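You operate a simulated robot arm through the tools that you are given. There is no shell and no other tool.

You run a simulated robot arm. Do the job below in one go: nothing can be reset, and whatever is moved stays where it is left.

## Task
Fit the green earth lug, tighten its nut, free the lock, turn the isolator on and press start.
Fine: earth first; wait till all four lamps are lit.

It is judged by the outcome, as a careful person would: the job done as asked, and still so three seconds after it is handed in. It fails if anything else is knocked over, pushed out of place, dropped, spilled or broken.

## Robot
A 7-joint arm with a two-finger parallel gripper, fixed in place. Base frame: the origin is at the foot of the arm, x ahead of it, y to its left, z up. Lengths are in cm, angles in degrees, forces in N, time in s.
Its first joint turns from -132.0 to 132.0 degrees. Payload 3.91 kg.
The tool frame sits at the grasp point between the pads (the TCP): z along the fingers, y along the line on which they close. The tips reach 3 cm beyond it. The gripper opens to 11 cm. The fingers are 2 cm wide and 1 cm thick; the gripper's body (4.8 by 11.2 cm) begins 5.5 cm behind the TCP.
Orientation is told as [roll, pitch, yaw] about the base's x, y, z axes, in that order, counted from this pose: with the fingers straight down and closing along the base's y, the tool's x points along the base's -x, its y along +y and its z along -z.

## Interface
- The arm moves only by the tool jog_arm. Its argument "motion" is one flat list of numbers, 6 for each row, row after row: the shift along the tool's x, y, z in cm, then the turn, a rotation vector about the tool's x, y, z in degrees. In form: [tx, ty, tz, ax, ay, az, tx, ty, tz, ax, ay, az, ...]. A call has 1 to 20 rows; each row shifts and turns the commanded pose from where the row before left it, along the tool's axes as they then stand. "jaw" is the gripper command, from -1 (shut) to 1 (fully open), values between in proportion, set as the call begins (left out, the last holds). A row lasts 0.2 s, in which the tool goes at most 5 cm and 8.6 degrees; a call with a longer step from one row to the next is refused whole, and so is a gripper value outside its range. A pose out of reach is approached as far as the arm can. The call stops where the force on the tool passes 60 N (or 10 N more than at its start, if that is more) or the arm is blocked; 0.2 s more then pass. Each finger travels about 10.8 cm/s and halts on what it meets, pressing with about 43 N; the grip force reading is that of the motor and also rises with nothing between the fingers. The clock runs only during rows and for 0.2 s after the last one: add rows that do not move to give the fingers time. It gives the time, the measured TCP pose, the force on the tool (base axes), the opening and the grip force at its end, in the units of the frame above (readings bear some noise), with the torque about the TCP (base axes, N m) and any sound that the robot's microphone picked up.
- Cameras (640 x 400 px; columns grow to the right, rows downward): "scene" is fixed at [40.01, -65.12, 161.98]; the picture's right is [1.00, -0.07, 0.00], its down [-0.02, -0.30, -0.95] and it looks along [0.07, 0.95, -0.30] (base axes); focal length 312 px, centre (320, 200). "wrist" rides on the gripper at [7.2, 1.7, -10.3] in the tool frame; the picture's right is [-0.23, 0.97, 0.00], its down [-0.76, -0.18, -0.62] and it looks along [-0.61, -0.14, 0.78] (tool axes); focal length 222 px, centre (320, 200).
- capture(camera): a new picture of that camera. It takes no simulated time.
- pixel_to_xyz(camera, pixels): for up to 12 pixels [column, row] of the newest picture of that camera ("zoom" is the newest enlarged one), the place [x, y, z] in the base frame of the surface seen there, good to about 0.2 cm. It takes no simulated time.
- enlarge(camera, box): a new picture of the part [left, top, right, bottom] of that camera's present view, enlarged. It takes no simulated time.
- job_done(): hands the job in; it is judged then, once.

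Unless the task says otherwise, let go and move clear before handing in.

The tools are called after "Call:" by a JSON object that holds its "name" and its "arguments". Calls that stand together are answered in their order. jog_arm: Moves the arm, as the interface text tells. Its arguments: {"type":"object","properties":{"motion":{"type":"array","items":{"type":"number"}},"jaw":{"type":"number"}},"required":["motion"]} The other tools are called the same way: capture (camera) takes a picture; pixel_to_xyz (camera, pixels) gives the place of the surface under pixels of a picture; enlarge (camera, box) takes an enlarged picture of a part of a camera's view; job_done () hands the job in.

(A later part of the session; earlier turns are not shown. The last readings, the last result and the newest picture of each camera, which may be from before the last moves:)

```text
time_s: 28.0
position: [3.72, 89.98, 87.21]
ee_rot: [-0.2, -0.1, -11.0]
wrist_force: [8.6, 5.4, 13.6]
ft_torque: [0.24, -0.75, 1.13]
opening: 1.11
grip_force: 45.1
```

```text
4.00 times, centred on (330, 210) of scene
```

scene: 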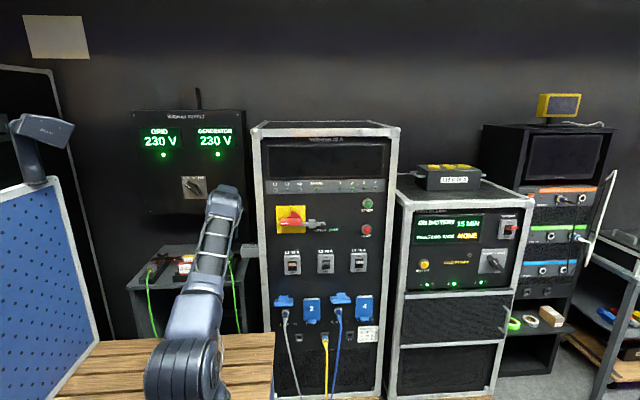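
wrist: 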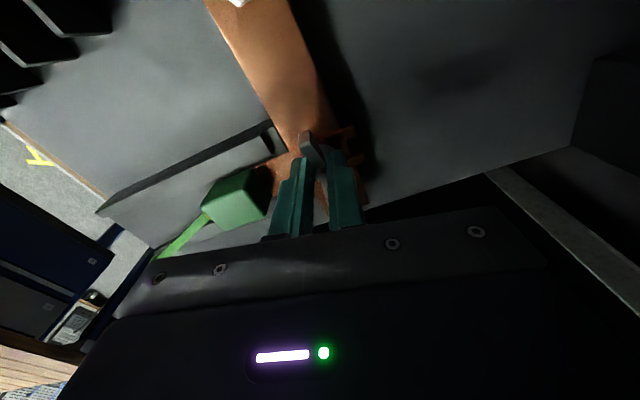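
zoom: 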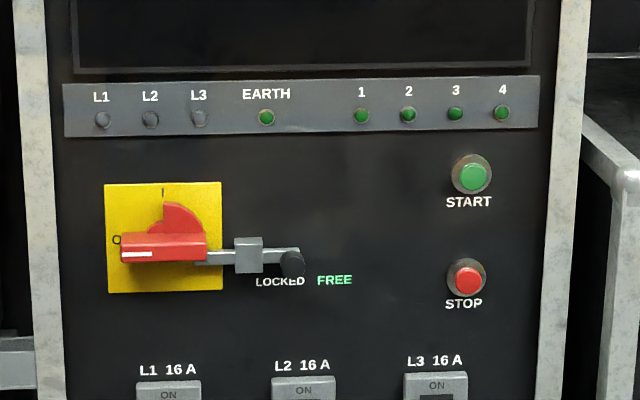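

The wings are slanted between the pads, so the nut has stopped at about yaw 0 while the tool is at −11. I'll press 5° more to see whether it yields or is firmly tight.

Call:
{"name": "jog_arm", "arguments": {"motion": [0, 0, 0, 0, 0, 5, 0, 0, 0, 0, 0, 0]}}

Call:
{"name": "enlarge", "arguments": {"camera": "wrist", "box": [230, 100, 410, 230]}}

Call:
{"name": "enlarge", "arguments": {"camera": "scene", "box": [215, 230, 275, 270]}}

```text
time_s: 28.6
position: [3.68, 90.07, 87.15]
ee_rot: [-0.1, 0.0, -16.1]
wrist_force: [9.3, -10.2, 14.5]
ft_torque: [-0.13, -0.17, 1.18]
opening: 1.28
grip_force: 45.4
```

```text
3.08 times, centred on (320, 165) of wrist
```

zoom: 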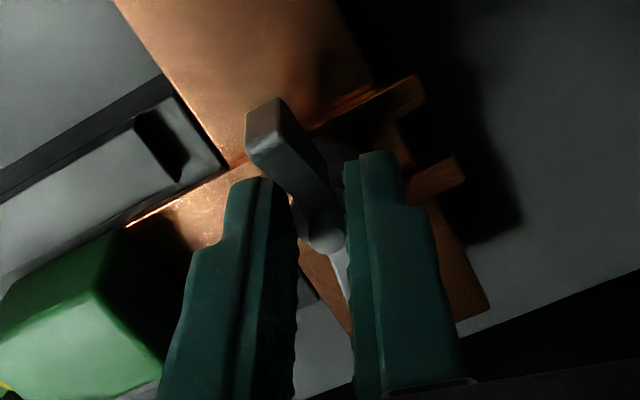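

```text
10.00 times, centred on (245, 250) of scene
```

zoom: 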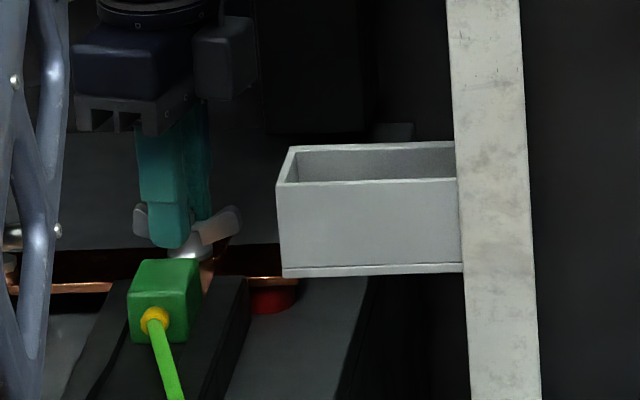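

The nut did not move further while the jaw was pried to 1.28 cm at 1.18 N m, so it's at its tight end. I'll open in place (no turning back), rise and inspect.

Call:
{"name": "jog_arm", "arguments": {"motion": [0, 0, 0, 0, 0, 0, 0, 0, 0, 0, 0, 0, 0, 0, 0, 0, 0, 0, 0, 0, -1.5, 0, 0, 0, 0, 0, -1.5, 0, 0, 0, 0, 0, -1.5, 0, 0, 0, 0, 0, -1.5, 0, 0, 0, 0, 0, -1.5, 0, 0, 0], "jaw": -0.3}}

Call:
{"name": "capture", "arguments": {"camera": "wrist"}}

Call:
{"name": "enlarge", "arguments": {"camera": "wrist", "box": [230, 80, 410, 210]}}

```text
time_s: 30.4
position: [3.84, 90.19, 94.92]
ee_rot: [0.0, 0.0, -16.0]
wrist_force: [1.1, -0.6, -0.6]
ft_torque: [0.01, -0.02, 0.02]
opening: 3.82
grip_force: 0.0
```

```text
taken
```

wrist: 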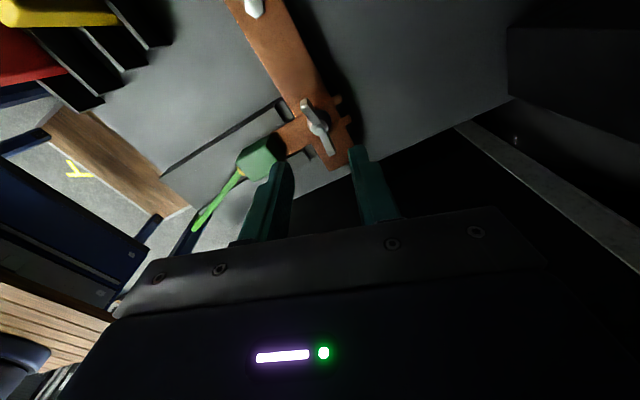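

```text
3.08 times, centred on (320, 145) of wrist
```

zoom: 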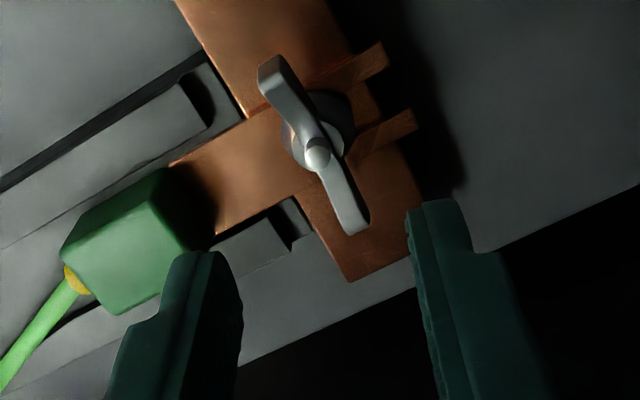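

Call:
{"name": "pixel_to_xyz", "arguments": {"camera": "zoom", "pixels": [[270, 68], [282, 85], [318, 155], [340, 195], [354, 228], [332, 120], [290, 150], [240, 185], [400, 128], [372, 60], [330, 240]]}}

```text
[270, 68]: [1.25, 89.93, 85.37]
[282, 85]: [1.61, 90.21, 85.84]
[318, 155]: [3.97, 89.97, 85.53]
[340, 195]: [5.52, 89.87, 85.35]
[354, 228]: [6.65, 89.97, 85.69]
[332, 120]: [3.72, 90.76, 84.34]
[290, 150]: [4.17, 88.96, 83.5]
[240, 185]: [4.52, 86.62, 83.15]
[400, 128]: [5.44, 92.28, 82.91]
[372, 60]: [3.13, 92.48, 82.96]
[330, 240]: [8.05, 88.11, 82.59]
```

The wings now lie along x ((1.25,89.9) to (6.65,90.0)), so the nut turned ~115° to a firm stop with the fork underneath: earth is fitted and tight. Next I'll rise and back off towards the rack's front, straightening yaw to 0.

Call:
{"name": "jog_arm", "arguments": {"motion": [0, 0, -3, 0, 0, -8, 0, 0, -3, 0, 0, -8, 0, -3, -3, 0, 0, 0, 0, -3, -3, 0, 0, 0, 0, -3, -3, 0, 0, 0, 0, -3, -3, 0, 0, 0, 0, -3, -3, 0, 0, 0, 0, -3, -3, 0, 0, 0, 0, -3, -3, 0, 0, 0, 0, -3, -3, 0, 0, 0]}}

Call:
{"name": "capture", "arguments": {"camera": "scene"}}

Call:
{"name": "enlarge", "arguments": {"camera": "scene", "box": [200, 220, 280, 280]}}

```text
time_s: 32.6
position: [3.72, 65.86, 124.64]
ee_rot: [-0.1, -0.1, 0.0]
wrist_force: [-0.3, 0.0, -0.8]
ft_torque: [-0.06, 0.0, 0.03]
opening: 3.83
grip_force: 0.0
```

```text
taken
```

scene: 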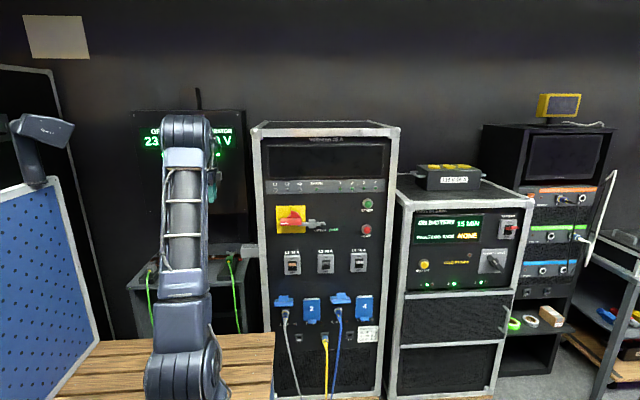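

```text
6.67 times, centred on (240, 250) of scene
```

zoom: 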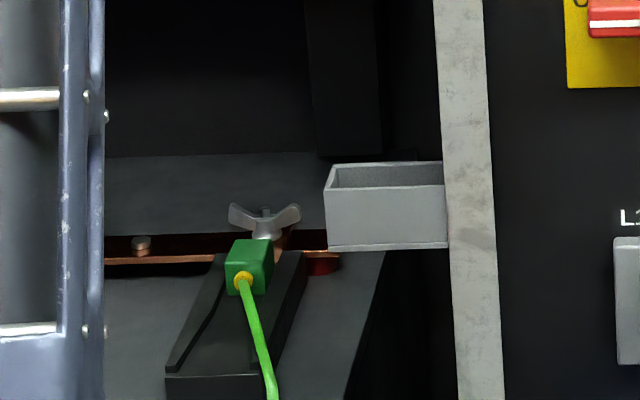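

The lug sits under the wing nut, now square across at zoom (264,215). I'll next pitch the tool to point forward (+y): −90° about tool x, in place.

Call:
{"name": "jog_arm", "arguments": {"motion": [0, 0, 0, -8.2, 0, 0, 0, 0, 0, -8.2, 0, 0, 0, 0, 0, -8.2, 0, 0, 0, 0, 0, -8.2, 0, 0, 0, 0, 0, -8.2, 0, 0, 0, 0, 0, -8.2, 0, 0, 0, 0, 0, -8.2, 0, 0, 0, 0, 0, -8.2, 0, 0, 0, 0, 0, -8.2, 0, 0, 0, 0, 0, -8.2, 0, 0, 0, 0, 0, -8, 0, 0]}}

Call:
{"name": "capture", "arguments": {"camera": "scene"}}

Call:
{"name": "enlarge", "arguments": {"camera": "scene", "box": [250, 170, 410, 250]}}

```text
time_s: 35.0
position: [4.13, 68.62, 130.41]
ee_rot: [63.6, 0.1, 0.6]
wrist_force: [-0.5, 0.4, -0.2]
ft_torque: [0.01, -0.01, -0.03]
opening: 3.87
grip_force: 0.0
out of reach, approached as far as the arm can: row 8, 9, 10, 11
```

```text
taken
```

scene: 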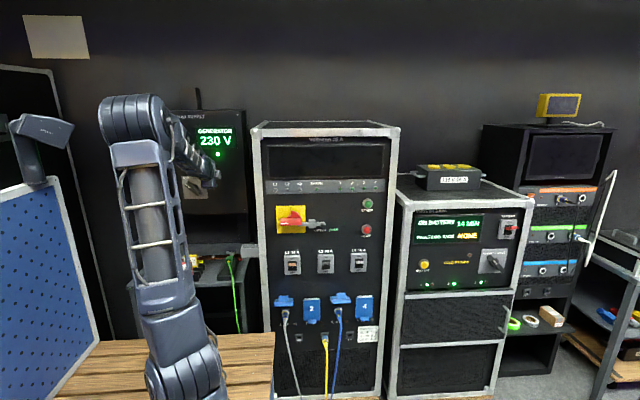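

```text
4.00 times, centred on (330, 210) of scene
```

zoom: 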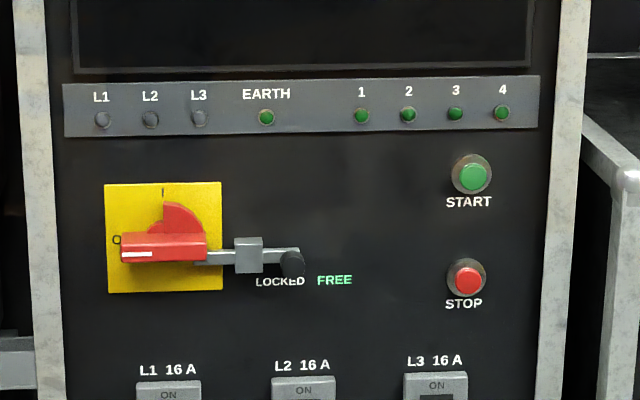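

The forward pitch stalled at roll 63.6 because the wrist is too close in here. I'll back the commanded turn off by about 33° to get in step, then move out in +x where there is more reach.

Call:
{"name": "jog_arm", "arguments": {"motion": [0, 0, 0, 8.2, 0, 0, 0, 0, 0, 8.2, 0, 0, 0, 0, 0, 8.2, 0, 0, 0, 0, 0, 8.2, 0, 0, 0, 0, 0, 0, 0, 0]}}

```text
time_s: 36.2
position: [4.02, 66.72, 125.81]
ee_rot: [34.4, 0.1, 0.0]
wrist_force: [1.2, 0.7, 0.5]
ft_torque: [0.0, 0.12, 0.02]
opening: 3.84
grip_force: 0.1
```

Back in step at roll 34. I'll move towards (15, 50, 125) first, keeping clear of the rack's front-left corner.

Call:
{"name": "jog_arm", "arguments": {"motion": [-1.83, -2.2, -1.5, 0, 0, 0, -1.83, -2.2, -1.5, 0, 0, 0, -1.83, -2.2, -1.5, 0, 0, 0, -1.83, -2.2, -1.5, 0, 0, 0, -1.83, -2.2, -1.5, 0, 0, 0, -1.83, -2.2, -1.5, 0, 0, 0]}}

```text
time_s: 37.6
position: [14.74, 50.68, 125.84]
ee_rot: [34.5, -0.1, 0.1]
wrist_force: [0.4, -1.0, -0.2]
ft_torque: [-0.02, -0.01, -0.02]
opening: 3.85
grip_force: 0.0
```

Call:
{"name": "jog_arm", "arguments": {"motion": [-3.67, -0.46, -0.31, 0, 0, 0, -3.67, -0.46, -0.31, 0, 0, 0, -3.67, -0.46, -0.31, 0, 0, 0, -3.67, -0.46, -0.31, 0, 0, 0, -3.67, -0.46, -0.31, 0, 0, 0, -3.67, -0.46, -0.31, 0, 0, 0, -3.67, -0.46, -0.31, 0, 0, 0, -3.67, -0.46, -0.31, 0, 0, 0, -3.67, -0.46, -0.31, 0, 0, 0]}}

Call:
{"name": "capture", "arguments": {"camera": "scene"}}

Call:
{"name": "capture", "arguments": {"camera": "wrist"}}

```text
time_s: 39.6
position: [48.22, 45.82, 125.48]
ee_rot: [34.5, 0.1, 0.1]
wrist_force: [-0.2, -0.3, 0.7]
ft_torque: [-0.01, -0.03, -0.02]
opening: 3.86
grip_force: 0.0
```

```text
taken
```

scene: 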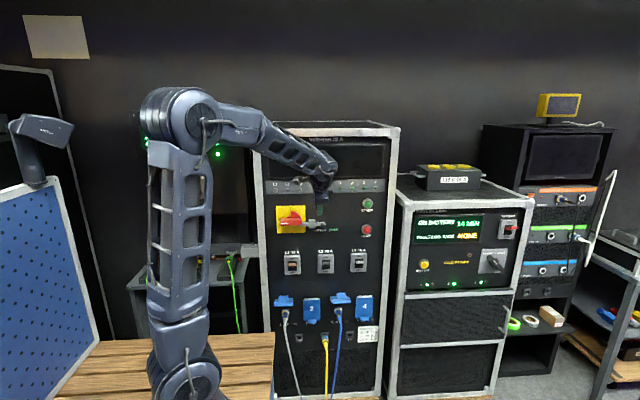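

```text
taken
```

wrist: 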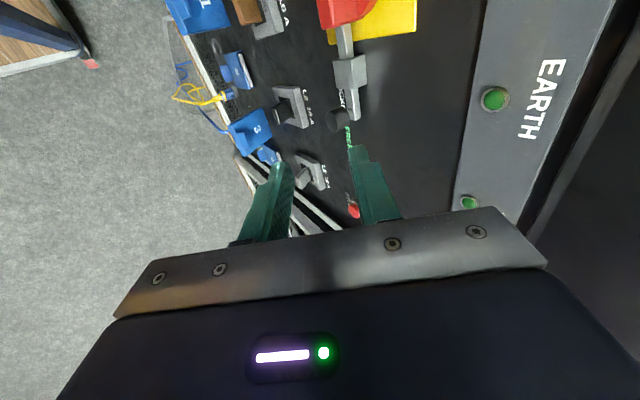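

The wrist camera now sees the lock knob near (338,118) and the panel. I'll finish pitching the tool to horizontal (+55.5°) here.

Call:
{"name": "jog_arm", "arguments": {"motion": [0, 0, 0, -8, 0, 0, 0, 0, 0, -8, 0, 0, 0, 0, 0, -8, 0, 0, 0, 0, 0, -8, 0, 0, 0, 0, 0, -8, 0, 0, 0, 0, 0, -8, 0, 0, 0, 0, 0, -7.5, 0, 0, 0, 0, 0, 0, 0, 0]}}

Call:
{"name": "capture", "arguments": {"camera": "wrist"}}

Call:
{"name": "capture", "arguments": {"camera": "scene"}}

```text
time_s: 41.4
position: [48.12, 45.64, 125.76]
ee_rot: [90.1, 0.0, 0.2]
wrist_force: [-0.3, 0.3, 0.6]
ft_torque: [0.0, -0.06, 0.01]
opening: 3.84
grip_force: 0.0
```

```text
taken
```

wrist: 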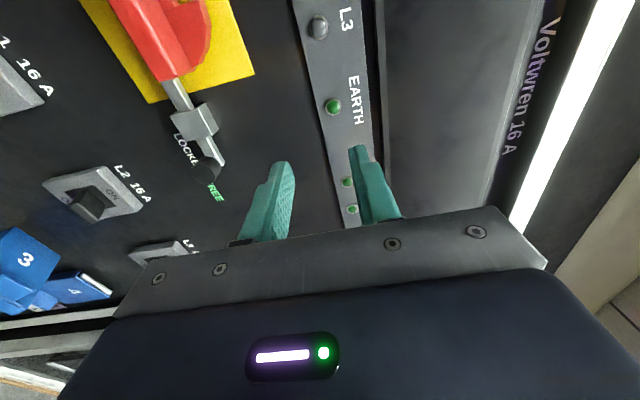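

```text
taken
```

scene: 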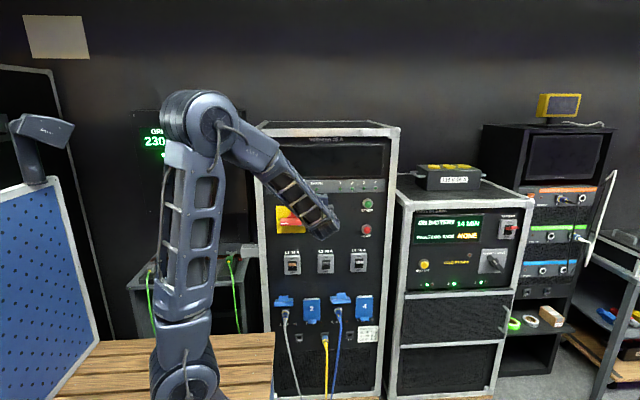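

The tool now points at the panel. I'll enlarge the lock area at (195,130) and measure it.

Call:
{"name": "enlarge", "arguments": {"camera": "wrist", "box": [100, 0, 280, 210]}}

Call:
{"name": "pixel_to_xyz", "arguments": {"camera": "wrist", "pixels": [[212, 172], [218, 160], [195, 120], [178, 95], [208, 150], [165, 50], [140, 30], [200, 30], [216, 193], [205, 165], [180, 85], [188, 105]]}}

```text
1.90 times, centred on (190, 105) of wrist
```

zoom: 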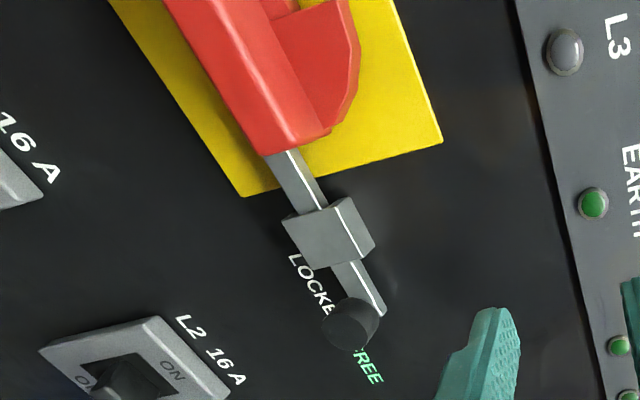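

```text
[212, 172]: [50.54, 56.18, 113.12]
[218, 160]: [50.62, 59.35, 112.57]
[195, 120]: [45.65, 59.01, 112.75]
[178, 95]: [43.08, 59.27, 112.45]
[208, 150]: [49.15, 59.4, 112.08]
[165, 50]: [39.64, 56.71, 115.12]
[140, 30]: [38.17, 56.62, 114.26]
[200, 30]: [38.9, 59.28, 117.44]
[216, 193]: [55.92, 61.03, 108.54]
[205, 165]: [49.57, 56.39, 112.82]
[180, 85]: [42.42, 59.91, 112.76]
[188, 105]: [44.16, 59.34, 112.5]
```

The knob is a cylinder at about (50.1, 56.2–59.3, 112.8) on a bar at z 112.6; the panel face is at y≈61. I'll come in front of it with the fingers above and below.

Call:
{"name": "jog_arm", "arguments": {"motion": [-0.33, -2.2, 0.4, 0, 0, 0, -0.33, -2.2, 0.4, 0, 0, 0, -0.33, -2.2, 0.4, 0, 0, 0, -0.33, -2.2, 0.4, 0, 0, 0, -0.33, -2.2, 0.4, 0, 0, 0, -0.33, -2.0, 0.4, 0, 0, 0, 0, 0, 0, 0, 0, 0]}}

Call:
{"name": "capture", "arguments": {"camera": "wrist"}}

Call:
{"name": "enlarge", "arguments": {"camera": "wrist", "box": [200, 50, 420, 230]}}

```text
time_s: 43.0
position: [50.02, 48.29, 112.74]
ee_rot: [90.1, -0.1, 0.0]
wrist_force: [1.3, -1.0, 0.4]
ft_torque: [0.02, 0.01, -0.01]
opening: 3.87
grip_force: 0.1
```

```text
taken
```

wrist: 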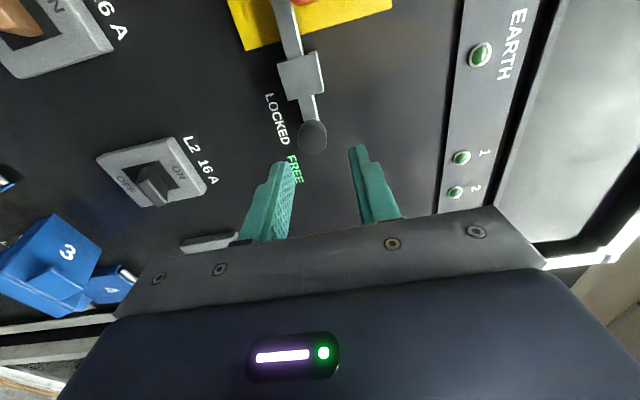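

```text
2.22 times, centred on (310, 140) of wrist
```

zoom: 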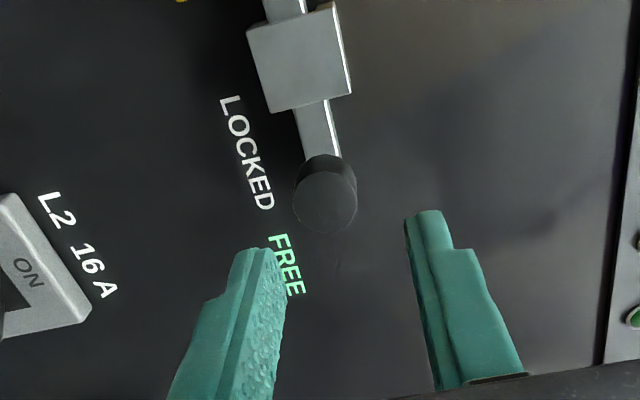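

Call:
{"name": "pixel_to_xyz", "arguments": {"camera": "zoom", "pixels": [[326, 200], [300, 200], [350, 200], [326, 225], [322, 175], [315, 130], [265, 245], [285, 285], [225, 110], [260, 200], [300, 60], [360, 300]]}}

```text
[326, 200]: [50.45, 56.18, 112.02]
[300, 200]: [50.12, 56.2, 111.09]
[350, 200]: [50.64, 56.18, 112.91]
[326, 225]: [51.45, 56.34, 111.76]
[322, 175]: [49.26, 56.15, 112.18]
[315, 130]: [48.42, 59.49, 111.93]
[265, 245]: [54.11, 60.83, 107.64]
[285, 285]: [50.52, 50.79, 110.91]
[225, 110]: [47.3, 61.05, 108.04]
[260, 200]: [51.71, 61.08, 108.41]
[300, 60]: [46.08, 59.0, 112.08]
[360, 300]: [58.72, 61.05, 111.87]
```

The knob centre measures (50.4, 56.2, 112.05), ~2.2 cm across. I'll shift to it, advance to TCP y≈55.3 and close.

Call:
{"name": "jog_arm", "arguments": {"motion": [-0.4, -0.7, 1.0, 0, 0, 0, 0, 0, 1.5, 0, 0, 0, 0, 0, 1.5, 0, 0, 0, 0, 0, 1.5, 0, 0, 0, 0, 0, 1.5, 0, 0, 0, 0, 0, 0, 0, 0, 0]}}

Call:
{"name": "enlarge", "arguments": {"camera": "wrist", "box": [200, 80, 420, 240]}}

```text
time_s: 44.4
position: [50.24, 55.19, 112.21]
ee_rot: [90.0, -0.1, 0.1]
wrist_force: [0.5, -0.9, -0.1]
ft_torque: [-0.02, -0.01, 0.0]
opening: 3.87
grip_force: 0.1
```

```text
2.50 times, centred on (310, 160) of wrist
```

zoom: 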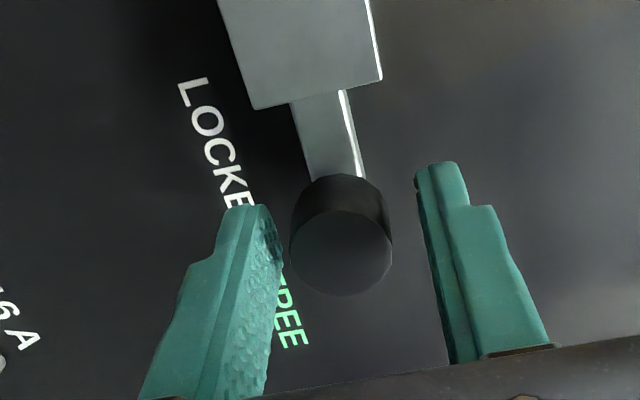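

The knob lies between the fingers at zoom (340,240). I'll close on it.

Call:
{"name": "jog_arm", "arguments": {"motion": [0, 0, 0, 0, 0, 0, 0, 0, 0, 0, 0, 0, 0, 0, 0, 0, 0, 0], "jaw": -1}}

Call:
{"name": "enlarge", "arguments": {"camera": "wrist", "box": [200, 80, 420, 240]}}

```text
time_s: 45.2
position: [50.2, 55.23, 112.03]
ee_rot: [89.9, 0.1, 0.0]
wrist_force: [-1.7, 1.4, -22.1]
ft_torque: [-0.31, 0.1, -0.55]
opening: 2.54
grip_force: 44.9
```

```text
2.50 times, centred on (310, 160) of wrist
```

zoom: 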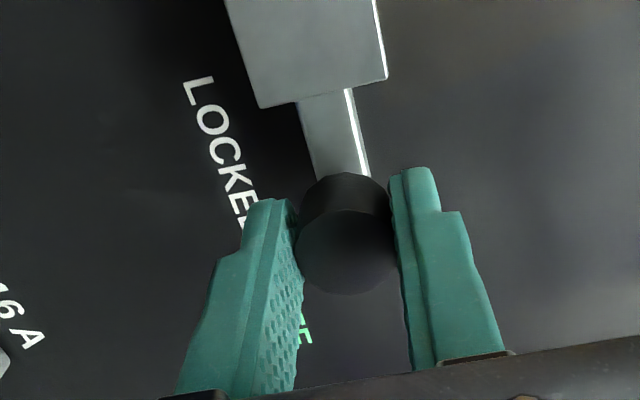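

Gripped at 2.54 cm with −22 N in z; I'll ease 0.15 cm down and slide +x (tool −x) in small steps.

Call:
{"name": "jog_arm", "arguments": {"motion": [0, -0.15, 0, 0, 0, 0, -0.4, 0, 0, 0, 0, 0, -0.4, 0, 0, 0, 0, 0, -0.4, 0, 0, 0, 0, 0, -0.4, 0, 0, 0, 0, 0, -0.4, 0, 0, 0, 0, 0]}}

Call:
{"name": "enlarge", "arguments": {"camera": "wrist", "box": [180, 0, 440, 240]}}

```text
time_s: 46.6
position: [52.09, 55.16, 111.88]
ee_rot: [90.1, 0.0, 0.2]
wrist_force: [-1.4, 29.3, -1.4]
ft_torque: [-0.24, 0.15, 0.65]
opening: 2.5
grip_force: 45.2
```

```text
1.67 times, centred on (310, 120) of wrist
```

zoom: 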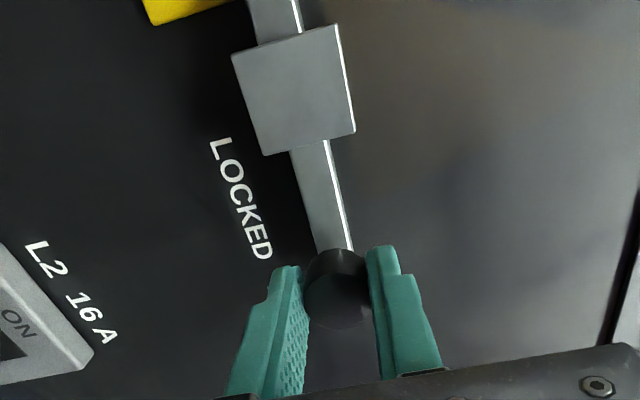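

The knob slides with the bar (now x≈52.1). A +29 N pull in y suggests easing the tool 0.15 cm forward; I'll continue sliding.

Call:
{"name": "jog_arm", "arguments": {"motion": [-0.2, 0, 0.15, 0, 0, 0, -0.4, 0, 0, 0, 0, 0, -0.4, 0, 0, 0, 0, 0, -0.4, 0, 0, 0, 0, 0, -0.4, 0, 0, 0, 0, 0]}}

Call:
{"name": "enlarge", "arguments": {"camera": "wrist", "box": [180, 0, 440, 240]}}

```text
time_s: 47.8
position: [53.98, 55.13, 111.96]
ee_rot: [90.1, 0.1, 0.1]
wrist_force: [-0.3, 14.0, 13.0]
ft_torque: [0.12, -0.1, 0.84]
opening: 2.52
grip_force: 45.3
```

```text
1.67 times, centred on (310, 120) of wrist
```

zoom: 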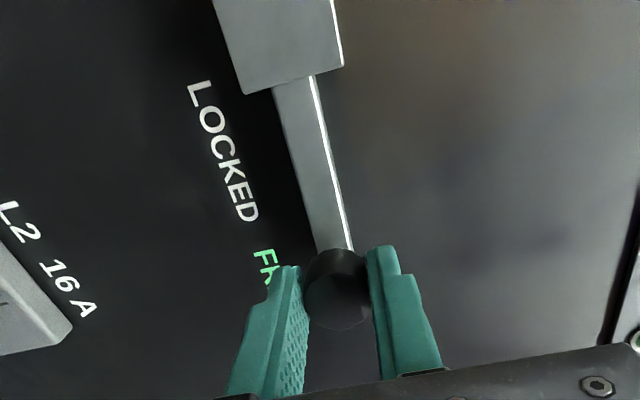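

Call:
{"name": "jog_arm", "arguments": {"motion": [-0.3, 0.08, 0.1, 0, 0, 0, -0.3, 0, 0, 0, 0, 0, -0.3, 0, 0, 0, 0, 0, -0.3, 0, 0, 0, 0, 0, -0.3, 0, 0, 0, 0, 0]}}

Call:
{"name": "enlarge", "arguments": {"camera": "wrist", "box": [180, 0, 440, 240]}}

Call:
{"name": "enlarge", "arguments": {"camera": "scene", "box": [250, 180, 390, 260]}}

```text
time_s: 49.0
position: [55.39, 55.38, 111.96]
ee_rot: [90.1, 0.0, 0.3]
wrist_force: [-34.4, -1.4, 8.7]
ft_torque: [-0.06, 0.01, 0.67]
opening: 2.5
grip_force: 44.9
```

```text
1.67 times, centred on (310, 120) of wrist
```

zoom: 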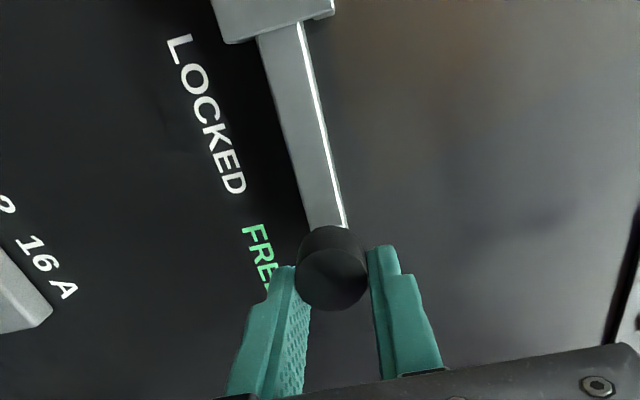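

```text
4.57 times, centred on (320, 220) of scene
```

zoom: 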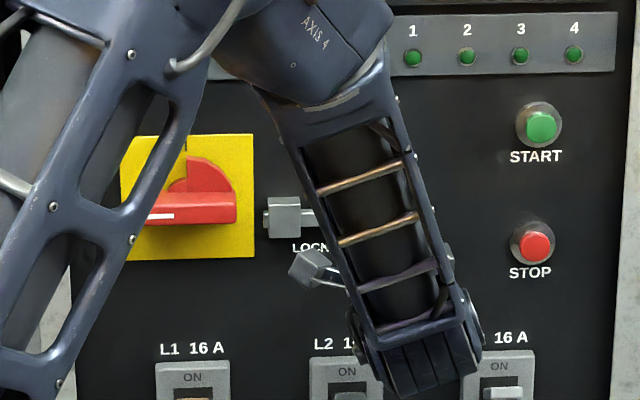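

A −34 N reaction in x at 55.4 shows the bolt has reached its end, and its left end at zoom (266,222) is clear of the red handle. I'll ease off, open and retreat in −y.

Call:
{"name": "jog_arm", "arguments": {"motion": [0.2, 0, 0, 0, 0, 0, 0, 0, 0, 0, 0, 0]}}

Call:
{"name": "jog_arm", "arguments": {"motion": [0, 0, 0, 0, 0, 0, 0, 0, 0, 0, 0, 0, 0, 0, -1.5, 0, 0, 0, 0, 0, -1.5, 0, 0, 0, 0, 0, -1.5, 0, 0, 0, 0, 0, -1.5, 0, 0, 0, 0, 0, -1.5, 0, 0, 0], "jaw": -0.2}}

Call:
{"name": "capture", "arguments": {"camera": "wrist"}}

```text
time_s: 49.6
position: [55.41, 55.44, 112.02]
ee_rot: [90.0, 0.1, -0.1]
wrist_force: [-17.4, 8.6, 9.1]
ft_torque: [-0.07, -0.04, 0.86]
opening: 2.52
grip_force: 44.7
```

```text
time_s: 51.2
position: [55.31, 47.75, 111.87]
ee_rot: [90.2, 0.0, 0.1]
wrist_force: [0.2, 0.0, -0.2]
ft_torque: [0.0, -0.01, 0.04]
opening: 4.4
grip_force: 0.1
```

```text
taken
```

wrist: 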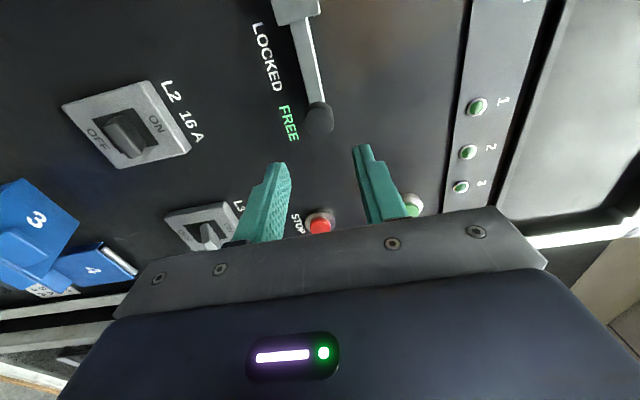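

The knob at (319,118) now sits by FREE. Next I'll move across to the isolator handle, keeping the tips (y≈54) clear in front of everything.

Call:
{"name": "jog_arm", "arguments": {"motion": [2.72, 0.43, 0.46, 0, 0, 0, 2.72, 0.43, 0.46, 0, 0, 0, 2.72, 0.43, 0.46, 0, 0, 0, 2.72, 0.43, 0.46, 0, 0, 0, 2.72, 0.43, 0.46, 0, 0, 0, 2.72, 0.43, 0.46, 0, 0, 0, 0, 0, 0, 0, 0, 0]}}

Call:
{"name": "capture", "arguments": {"camera": "wrist"}}

Call:
{"name": "enlarge", "arguments": {"camera": "wrist", "box": [180, 0, 460, 240]}}

```text
time_s: 52.8
position: [38.89, 50.66, 114.52]
ee_rot: [90.0, 0.0, 0.1]
wrist_force: [-0.1, -0.2, -0.5]
ft_torque: [-0.02, 0.0, -0.01]
opening: 4.43
grip_force: 0.1
```

```text
taken
```

wrist: 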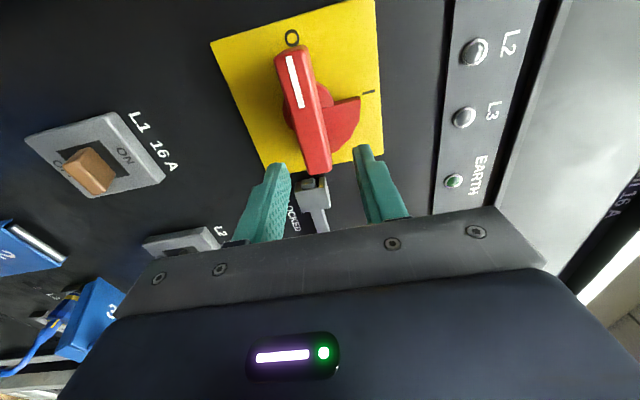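

```text
1.67 times, centred on (320, 120) of wrist
```

zoom: 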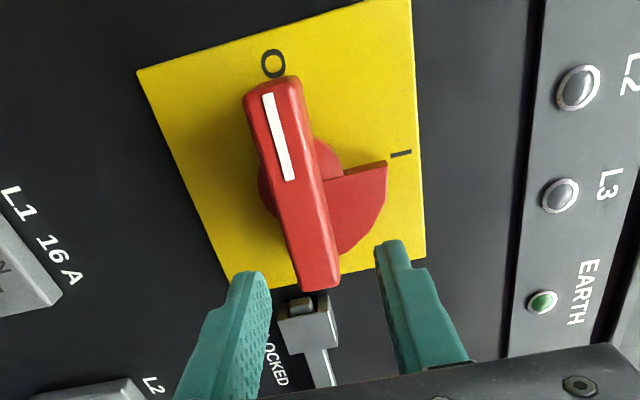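

The handle (ends at zoom (270,90) and (318,280)) with its flange at (355,210) is clear of the lock bolt now. I'll measure it.

Call:
{"name": "pixel_to_xyz", "arguments": {"camera": "zoom", "pixels": [[268, 85], [318, 280], [290, 180], [262, 185], [318, 180], [352, 205], [268, 180], [200, 120], [395, 120], [145, 75], [412, 250], [310, 310]]}}

```text
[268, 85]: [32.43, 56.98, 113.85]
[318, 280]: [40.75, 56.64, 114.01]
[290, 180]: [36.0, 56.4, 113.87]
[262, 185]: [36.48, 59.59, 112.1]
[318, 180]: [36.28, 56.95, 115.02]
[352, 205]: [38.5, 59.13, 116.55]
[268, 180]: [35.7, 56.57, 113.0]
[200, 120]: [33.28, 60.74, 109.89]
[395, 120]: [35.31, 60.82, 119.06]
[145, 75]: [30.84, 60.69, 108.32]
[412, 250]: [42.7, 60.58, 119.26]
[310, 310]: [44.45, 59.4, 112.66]
```

The handle runs x 32.3–41.2 at z≈114.0, front y≈56.4, pivot about (36.7, 113.95). I'll centre on the pivot and advance so the tips reach y≈58.4.

Call:
{"name": "jog_arm", "arguments": {"motion": [1.1, -0.27, 0, 0, 0, 0, 1.1, -0.28, 0, 0, 0, 0, 0, 0, 1.2, 0, 0, 0, 0, 0, 1.2, 0, 0, 0, 0, 0, 1.2, 0, 0, 0, 0, 0, 1.1, 0, 0, 0, 0, 0, 0, 0, 0, 0]}}

Call:
{"name": "capture", "arguments": {"camera": "wrist"}}

Call:
{"name": "enlarge", "arguments": {"camera": "wrist", "box": [200, 60, 440, 240]}}

```text
time_s: 54.4
position: [36.88, 55.3, 114.1]
ee_rot: [90.0, 0.1, 0.1]
wrist_force: [-0.3, 0.2, 0.0]
ft_torque: [0.0, 0.03, 0.0]
opening: 4.4
grip_force: 0.0
```

```text
taken
```

wrist: 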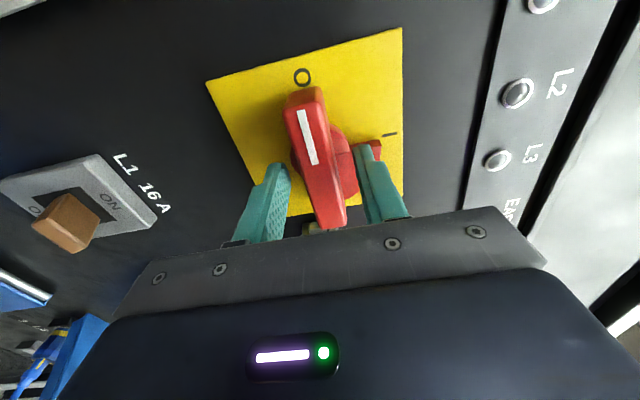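

```text
2.22 times, centred on (320, 150) of wrist
```

zoom: 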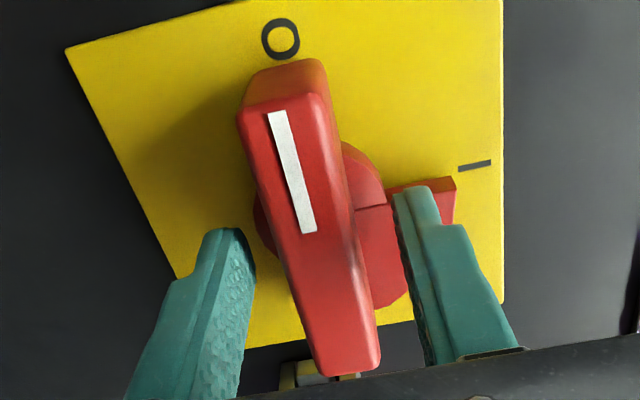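

The fingers straddle the handle around its pivot, in front of the flange. I'll close.

Call:
{"name": "jog_arm", "arguments": {"motion": [0, 0, 0, 0, 0, 0, 0, 0, 0, 0, 0, 0, 0, 0, 0, 0, 0, 0], "jaw": -1}}

Call:
{"name": "enlarge", "arguments": {"camera": "wrist", "box": [200, 60, 440, 240]}}

```text
time_s: 55.2
position: [36.91, 55.29, 114.06]
ee_rot: [90.0, -0.1, 0.1]
wrist_force: [0.3, 1.7, -2.5]
ft_torque: [-0.11, 0.0, -0.15]
opening: 2.18
grip_force: 45.3
```

```text
2.22 times, centred on (320, 150) of wrist
```

zoom: 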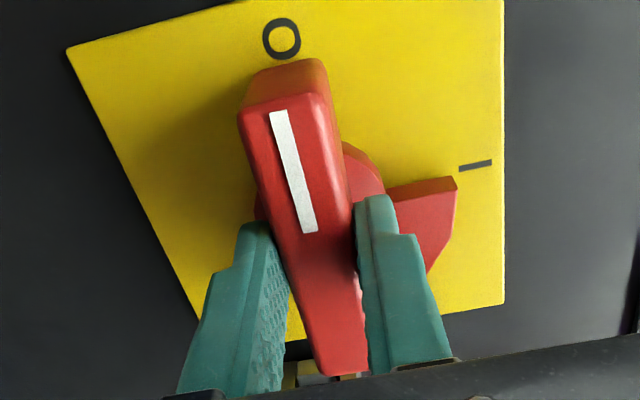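

A firm grip (2.18 cm) with little side force. I'll turn clockwise (tool +z) 30° and check.

Call:
{"name": "jog_arm", "arguments": {"motion": [0, 0, 0, 0, 0, 6, 0, 0, 0, 0, 0, 6, 0, 0, 0, 0, 0, 6, 0, 0, 0, 0, 0, 6, 0, 0, 0, 0, 0, 6]}}

Call:
{"name": "enlarge", "arguments": {"camera": "wrist", "box": [200, 60, 440, 240]}}

```text
time_s: 56.4
position: [36.76, 55.27, 114.03]
ee_rot: [90.2, 30.1, 0.0]
wrist_force: [6.6, -7.6, -0.6]
ft_torque: [0.35, 0.0, 0.4]
opening: 2.17
grip_force: 45.3
```

```text
2.22 times, centred on (320, 150) of wrist
```

zoom: 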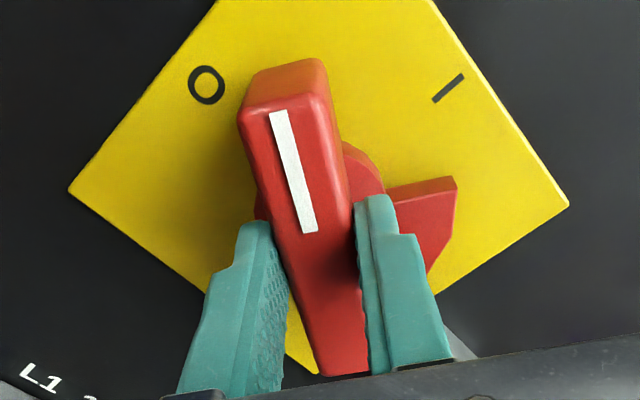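

The handle follows the tool smoothly (the I mark now at zoom (448,88)). I'll turn another 36°.

Call:
{"name": "jog_arm", "arguments": {"motion": [0, 0, 0, 0, 0, 6, 0, 0, 0, 0, 0, 6, 0, 0, 0, 0, 0, 6, 0, 0, 0, 0, 0, 6, 0, 0, 0, 0, 0, 6, 0, 0, 0, 0, 0, 6]}}

Call:
{"name": "enlarge", "arguments": {"camera": "wrist", "box": [200, 60, 440, 240]}}

```text
time_s: 57.8
position: [36.93, 55.24, 114.05]
ee_rot: [90.7, 66.0, 0.6]
wrist_force: [27.0, 4.5, 35.1]
ft_torque: [0.07, -0.04, -0.52]
opening: 2.2
grip_force: 45.1
```

```text
2.22 times, centred on (320, 150) of wrist
```

zoom: 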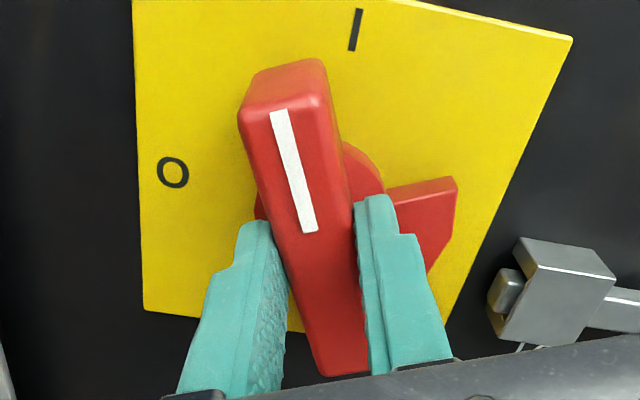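

The handle is at 66° with side force (27, 35) N from a slight off-centre. I'll shift about 0.25 cm to relieve it, then finish the last 24°.

Call:
{"name": "jog_arm", "arguments": {"motion": [0.1, 0.2, 0, 0, 0, 0, 0, 0, 0, 0, 0, 6, 0, 0, 0, 0, 0, 6]}}

Call:
{"name": "enlarge", "arguments": {"camera": "wrist", "box": [200, 60, 440, 240]}}

```text
time_s: 58.6
position: [36.97, 55.25, 114.33]
ee_rot: [89.7, 78.1, -0.1]
wrist_force: [17.4, 31.7, 8.9]
ft_torque: [0.49, -0.04, -0.51]
opening: 2.18
grip_force: 44.9
```

```text
2.22 times, centred on (320, 150) of wrist
```

zoom: 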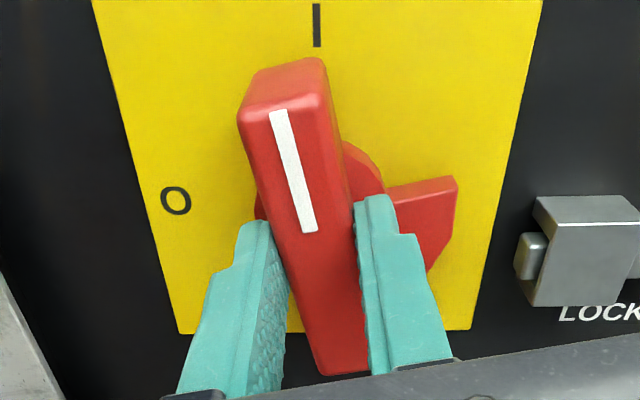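

At 78° now; a +32 N pull in y calls for 0.2 cm forward. I'll finish the last ~12–13° and watch for the stop.

Call:
{"name": "jog_arm", "arguments": {"motion": [0, 0.1, 0.2, 0, 0, 0, 0, 0, 0, 0, 0, 6, 0, 0, 0, 0, 0, 6, 0, 0, 0, 0, 0, 2, 0, 0, 0, 0, 0, 0]}}

Call:
{"name": "enlarge", "arguments": {"camera": "wrist", "box": [200, 60, 440, 240]}}

Call:
{"name": "enlarge", "arguments": {"camera": "scene", "box": [250, 160, 410, 260]}}

```text
time_s: 59.8
position: [37.02, 55.28, 114.07]
ee_rot: [-89.6, 87.8, -179.5]
wrist_force: [2.6, -33.1, 0.8]
ft_torque: [0.22, -1.1, -0.2]
opening: 2.24
grip_force: 44.8
```

```text
2.22 times, centred on (320, 150) of wrist
```

zoom: 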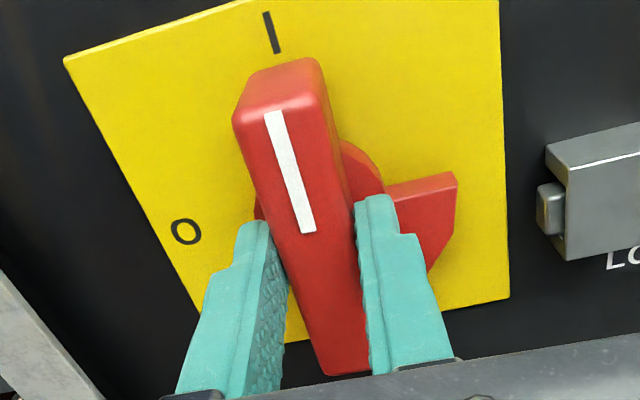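

```text
4.00 times, centred on (330, 210) of scene
```

zoom: 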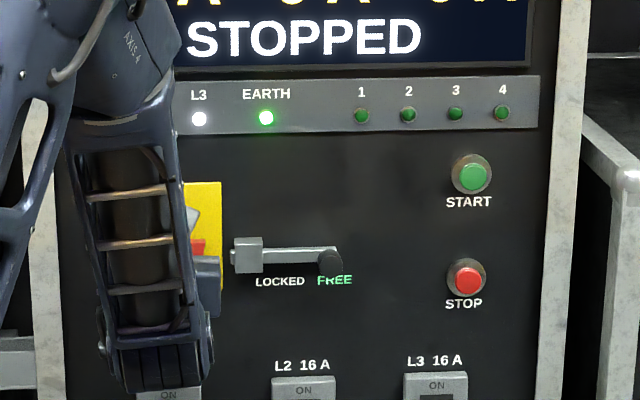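

The display lit up "STOPPED" and the EARTH and L3 lamps are on, so the isolator is on, at its stop (torque −1.1 N m). I'll ease the push, open and retreat.

Call:
{"name": "jog_arm", "arguments": {"motion": [0, 0, -0.2, 0, 0, 0, 0, 0, 0, 0, 0, 0]}}

Call:
{"name": "jog_arm", "arguments": {"motion": [0, 0, 0, 0, 0, 0, 0, 0, 0, 0, 0, 0, 0, 0, -1.2, 0, 0, 0, 0, 0, -1.2, 0, 0, 0, 0, 0, -1.2, 0, 0, 0, 0, 0, -1.2, 0, 0, 0], "jaw": -0.2}}

Call:
{"name": "capture", "arguments": {"camera": "wrist"}}

Call:
{"name": "capture", "arguments": {"camera": "scene"}}

```text
time_s: 60.4
position: [37.07, 55.21, 114.2]
ee_rot: [-87.9, 87.9, -177.7]
wrist_force: [-3.9, -8.4, -17.1]
ft_torque: [-0.05, -0.91, -0.46]
opening: 2.23
grip_force: 44.6
```

```text
time_s: 61.8
position: [37.1, 50.46, 114.19]
ee_rot: [-91.4, 87.9, 178.8]
wrist_force: [-0.2, 0.4, -1.2]
ft_torque: [-0.01, -0.04, 0.01]
opening: 4.41
grip_force: 0.1
```

```text
taken
```

wrist: 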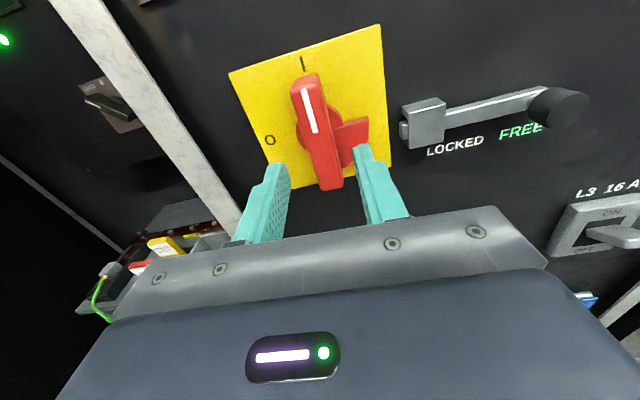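

```text
taken
```

scene: 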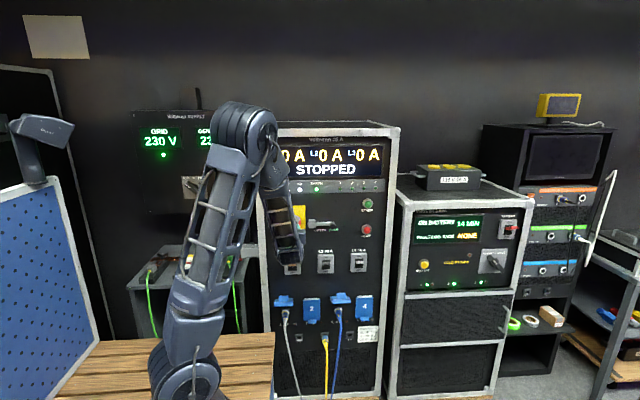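

The white mark now points at I and the display reads 0 A on each line, "STOPPED". Next I'll close the fingers and move over in front of the START button at about (69.7, 59, 121.2).

Call:
{"name": "jog_arm", "arguments": {"motion": [0.87, 3.6, -0.4, 0, 0, 0, 0.87, 3.6, -0.4, 0, 0, 0, 0.87, 3.6, -0.4, 0, 0, 0, 0.87, 3.6, -0.4, 0, 0, 0, 0.87, 3.6, -0.4, 0, 0, 0, 0.87, 3.6, -0.4, 0, 0, 0, 0.87, 3.6, -0.4, 0, 0, 0, 0.87, 3.6, 0, 0, 0, 0, 0, 3.6, 0, 0, 0, 0, 0, 0, 0, 0, 0, 0], "jaw": -1}}

Call:
{"name": "capture", "arguments": {"camera": "wrist"}}

Call:
{"name": "capture", "arguments": {"camera": "scene"}}

```text
time_s: 64.0
position: [69.72, 47.82, 120.09]
ee_rot: [-91.0, 88.0, 179.2]
wrist_force: [-0.1, -0.5, 0.0]
ft_torque: [-0.01, -0.03, -0.02]
opening: 0.0
grip_force: 37.7
```

```text
taken
```

wrist: 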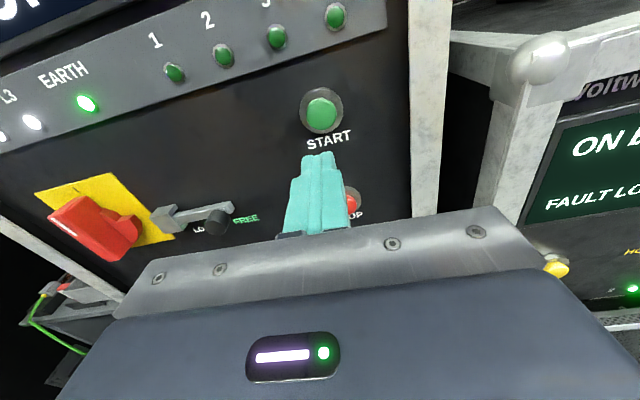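

```text
taken
```

scene: 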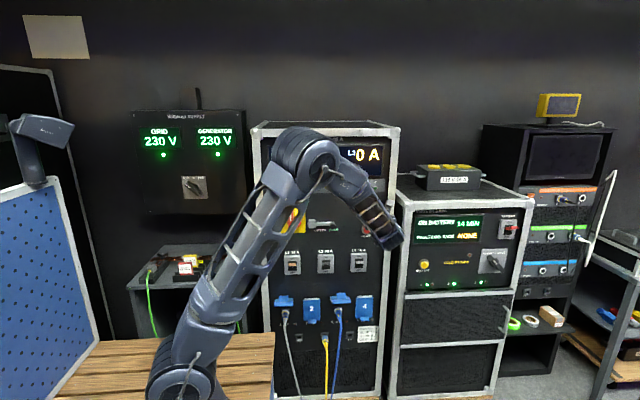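

Call:
{"name": "pixel_to_xyz", "arguments": {"camera": "wrist", "pixels": [[321, 112], [310, 112], [332, 112], [321, 100], [320, 123], [302, 120], [345, 103], [330, 140], [350, 203], [310, 160], [326, 158]]}}

Call:
{"name": "enlarge", "arguments": {"camera": "wrist", "box": [230, 60, 430, 240]}}

```text
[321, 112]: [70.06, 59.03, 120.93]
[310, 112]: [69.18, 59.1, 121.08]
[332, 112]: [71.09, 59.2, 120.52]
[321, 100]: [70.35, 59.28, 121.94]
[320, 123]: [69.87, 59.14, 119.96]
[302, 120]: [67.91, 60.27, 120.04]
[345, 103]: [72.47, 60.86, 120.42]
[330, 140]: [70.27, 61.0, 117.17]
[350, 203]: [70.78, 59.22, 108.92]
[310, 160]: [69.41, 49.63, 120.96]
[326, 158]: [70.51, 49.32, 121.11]
```

```text
2.22 times, centred on (330, 150) of wrist
```

zoom: 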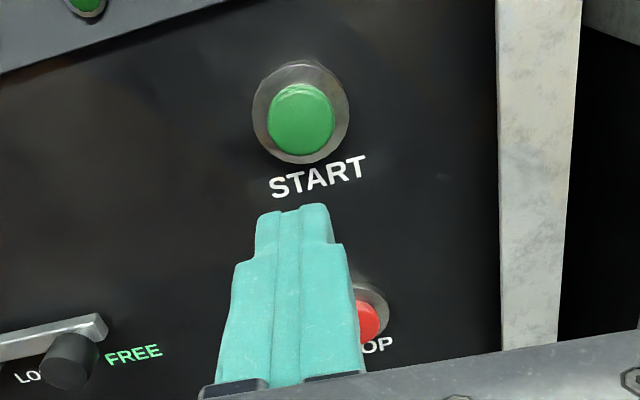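

The START button's centre is (70.1, 59.1, 121.0). I'll line up and approach to just short of contact.

Call:
{"name": "jog_arm", "arguments": {"motion": [0.9, 0.35, 1.0, 0, 0, 0, 0, 0, 1.5, 0, 0, 0, 0, 0, 1.5, 0, 0, 0, 0, 0, 1.5, 0, 0, 0, 0, 0, 1.3, 0, 0, 0, 0, 0, 0, 0, 0, 0]}}

Call:
{"name": "enlarge", "arguments": {"camera": "wrist", "box": [230, 60, 430, 240]}}

```text
time_s: 65.4
position: [69.84, 54.65, 120.93]
ee_rot: [-91.6, 88.0, 178.6]
wrist_force: [-0.5, 0.0, 0.0]
ft_torque: [0.01, -0.02, 0.02]
opening: 0.02
grip_force: 37.9
```

```text
2.22 times, centred on (330, 150) of wrist
```

zoom: 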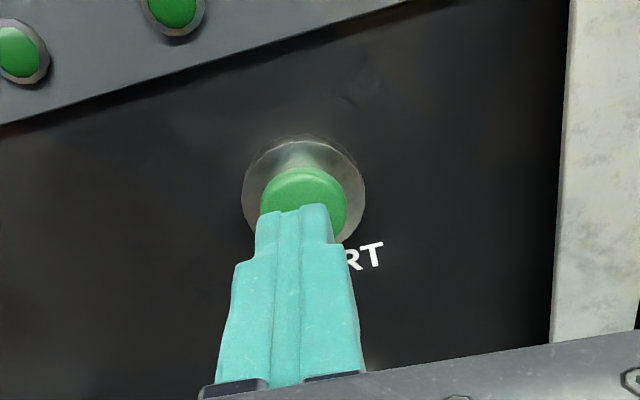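

The tips point at the button at zoom (303,200), about 1.4 cm short. I'll press forward in small steps and then pull back.

Call:
{"name": "jog_arm", "arguments": {"motion": [0, 0.2, 0.5, 0, 0, 0, 0, 0, 0.5, 0, 0, 0, 0, 0, 0.3, 0, 0, 0, 0, 0, 0.2, 0, 0, 0, 0, 0, 0.2, 0, 0, 0]}}

Call:
{"name": "enlarge", "arguments": {"camera": "wrist", "box": [230, 60, 430, 240]}}

Call:
{"name": "enlarge", "arguments": {"camera": "scene", "box": [250, 130, 410, 230]}}

```text
time_s: 66.6
position: [70.38, 56.22, 120.79]
ee_rot: [-91.3, 87.9, 178.7]
wrist_force: [0.1, -1.0, 0.9]
ft_torque: [0.0, 0.03, 0.0]
opening: 0.0
grip_force: 37.4
```

```text
2.22 times, centred on (330, 150) of wrist
```

zoom: 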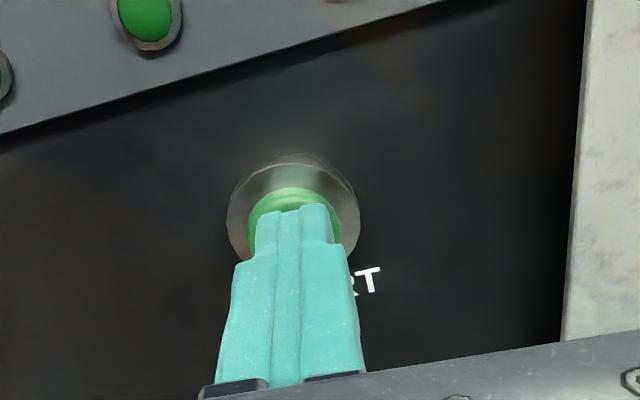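

```text
4.00 times, centred on (330, 180) of scene
```

zoom: 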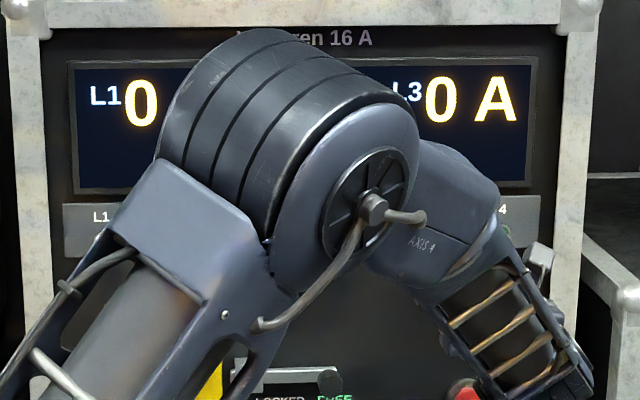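

Barely touching yet (force ~1 N). I'll keep pressing in 0.15 cm steps.

Call:
{"name": "jog_arm", "arguments": {"motion": [0, 0, 0.15, 0, 0, 0, 0, 0, 0.15, 0, 0, 0, 0, 0, 0.15, 0, 0, 0]}}

Call:
{"name": "enlarge", "arguments": {"camera": "wrist", "box": [130, 0, 430, 240]}}

```text
time_s: 67.4
position: [70.31, 56.61, 120.89]
ee_rot: [-91.4, 88.0, 178.6]
wrist_force: [-5.2, -14.7, 2.3]
ft_torque: [0.05, 0.02, 0.19]
opening: 0.01
grip_force: 38.2
heard: click
```

```text
1.67 times, centred on (280, 120) of wrist
```

zoom: 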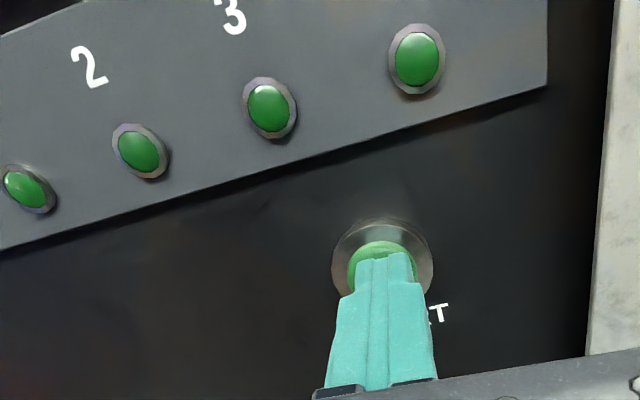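

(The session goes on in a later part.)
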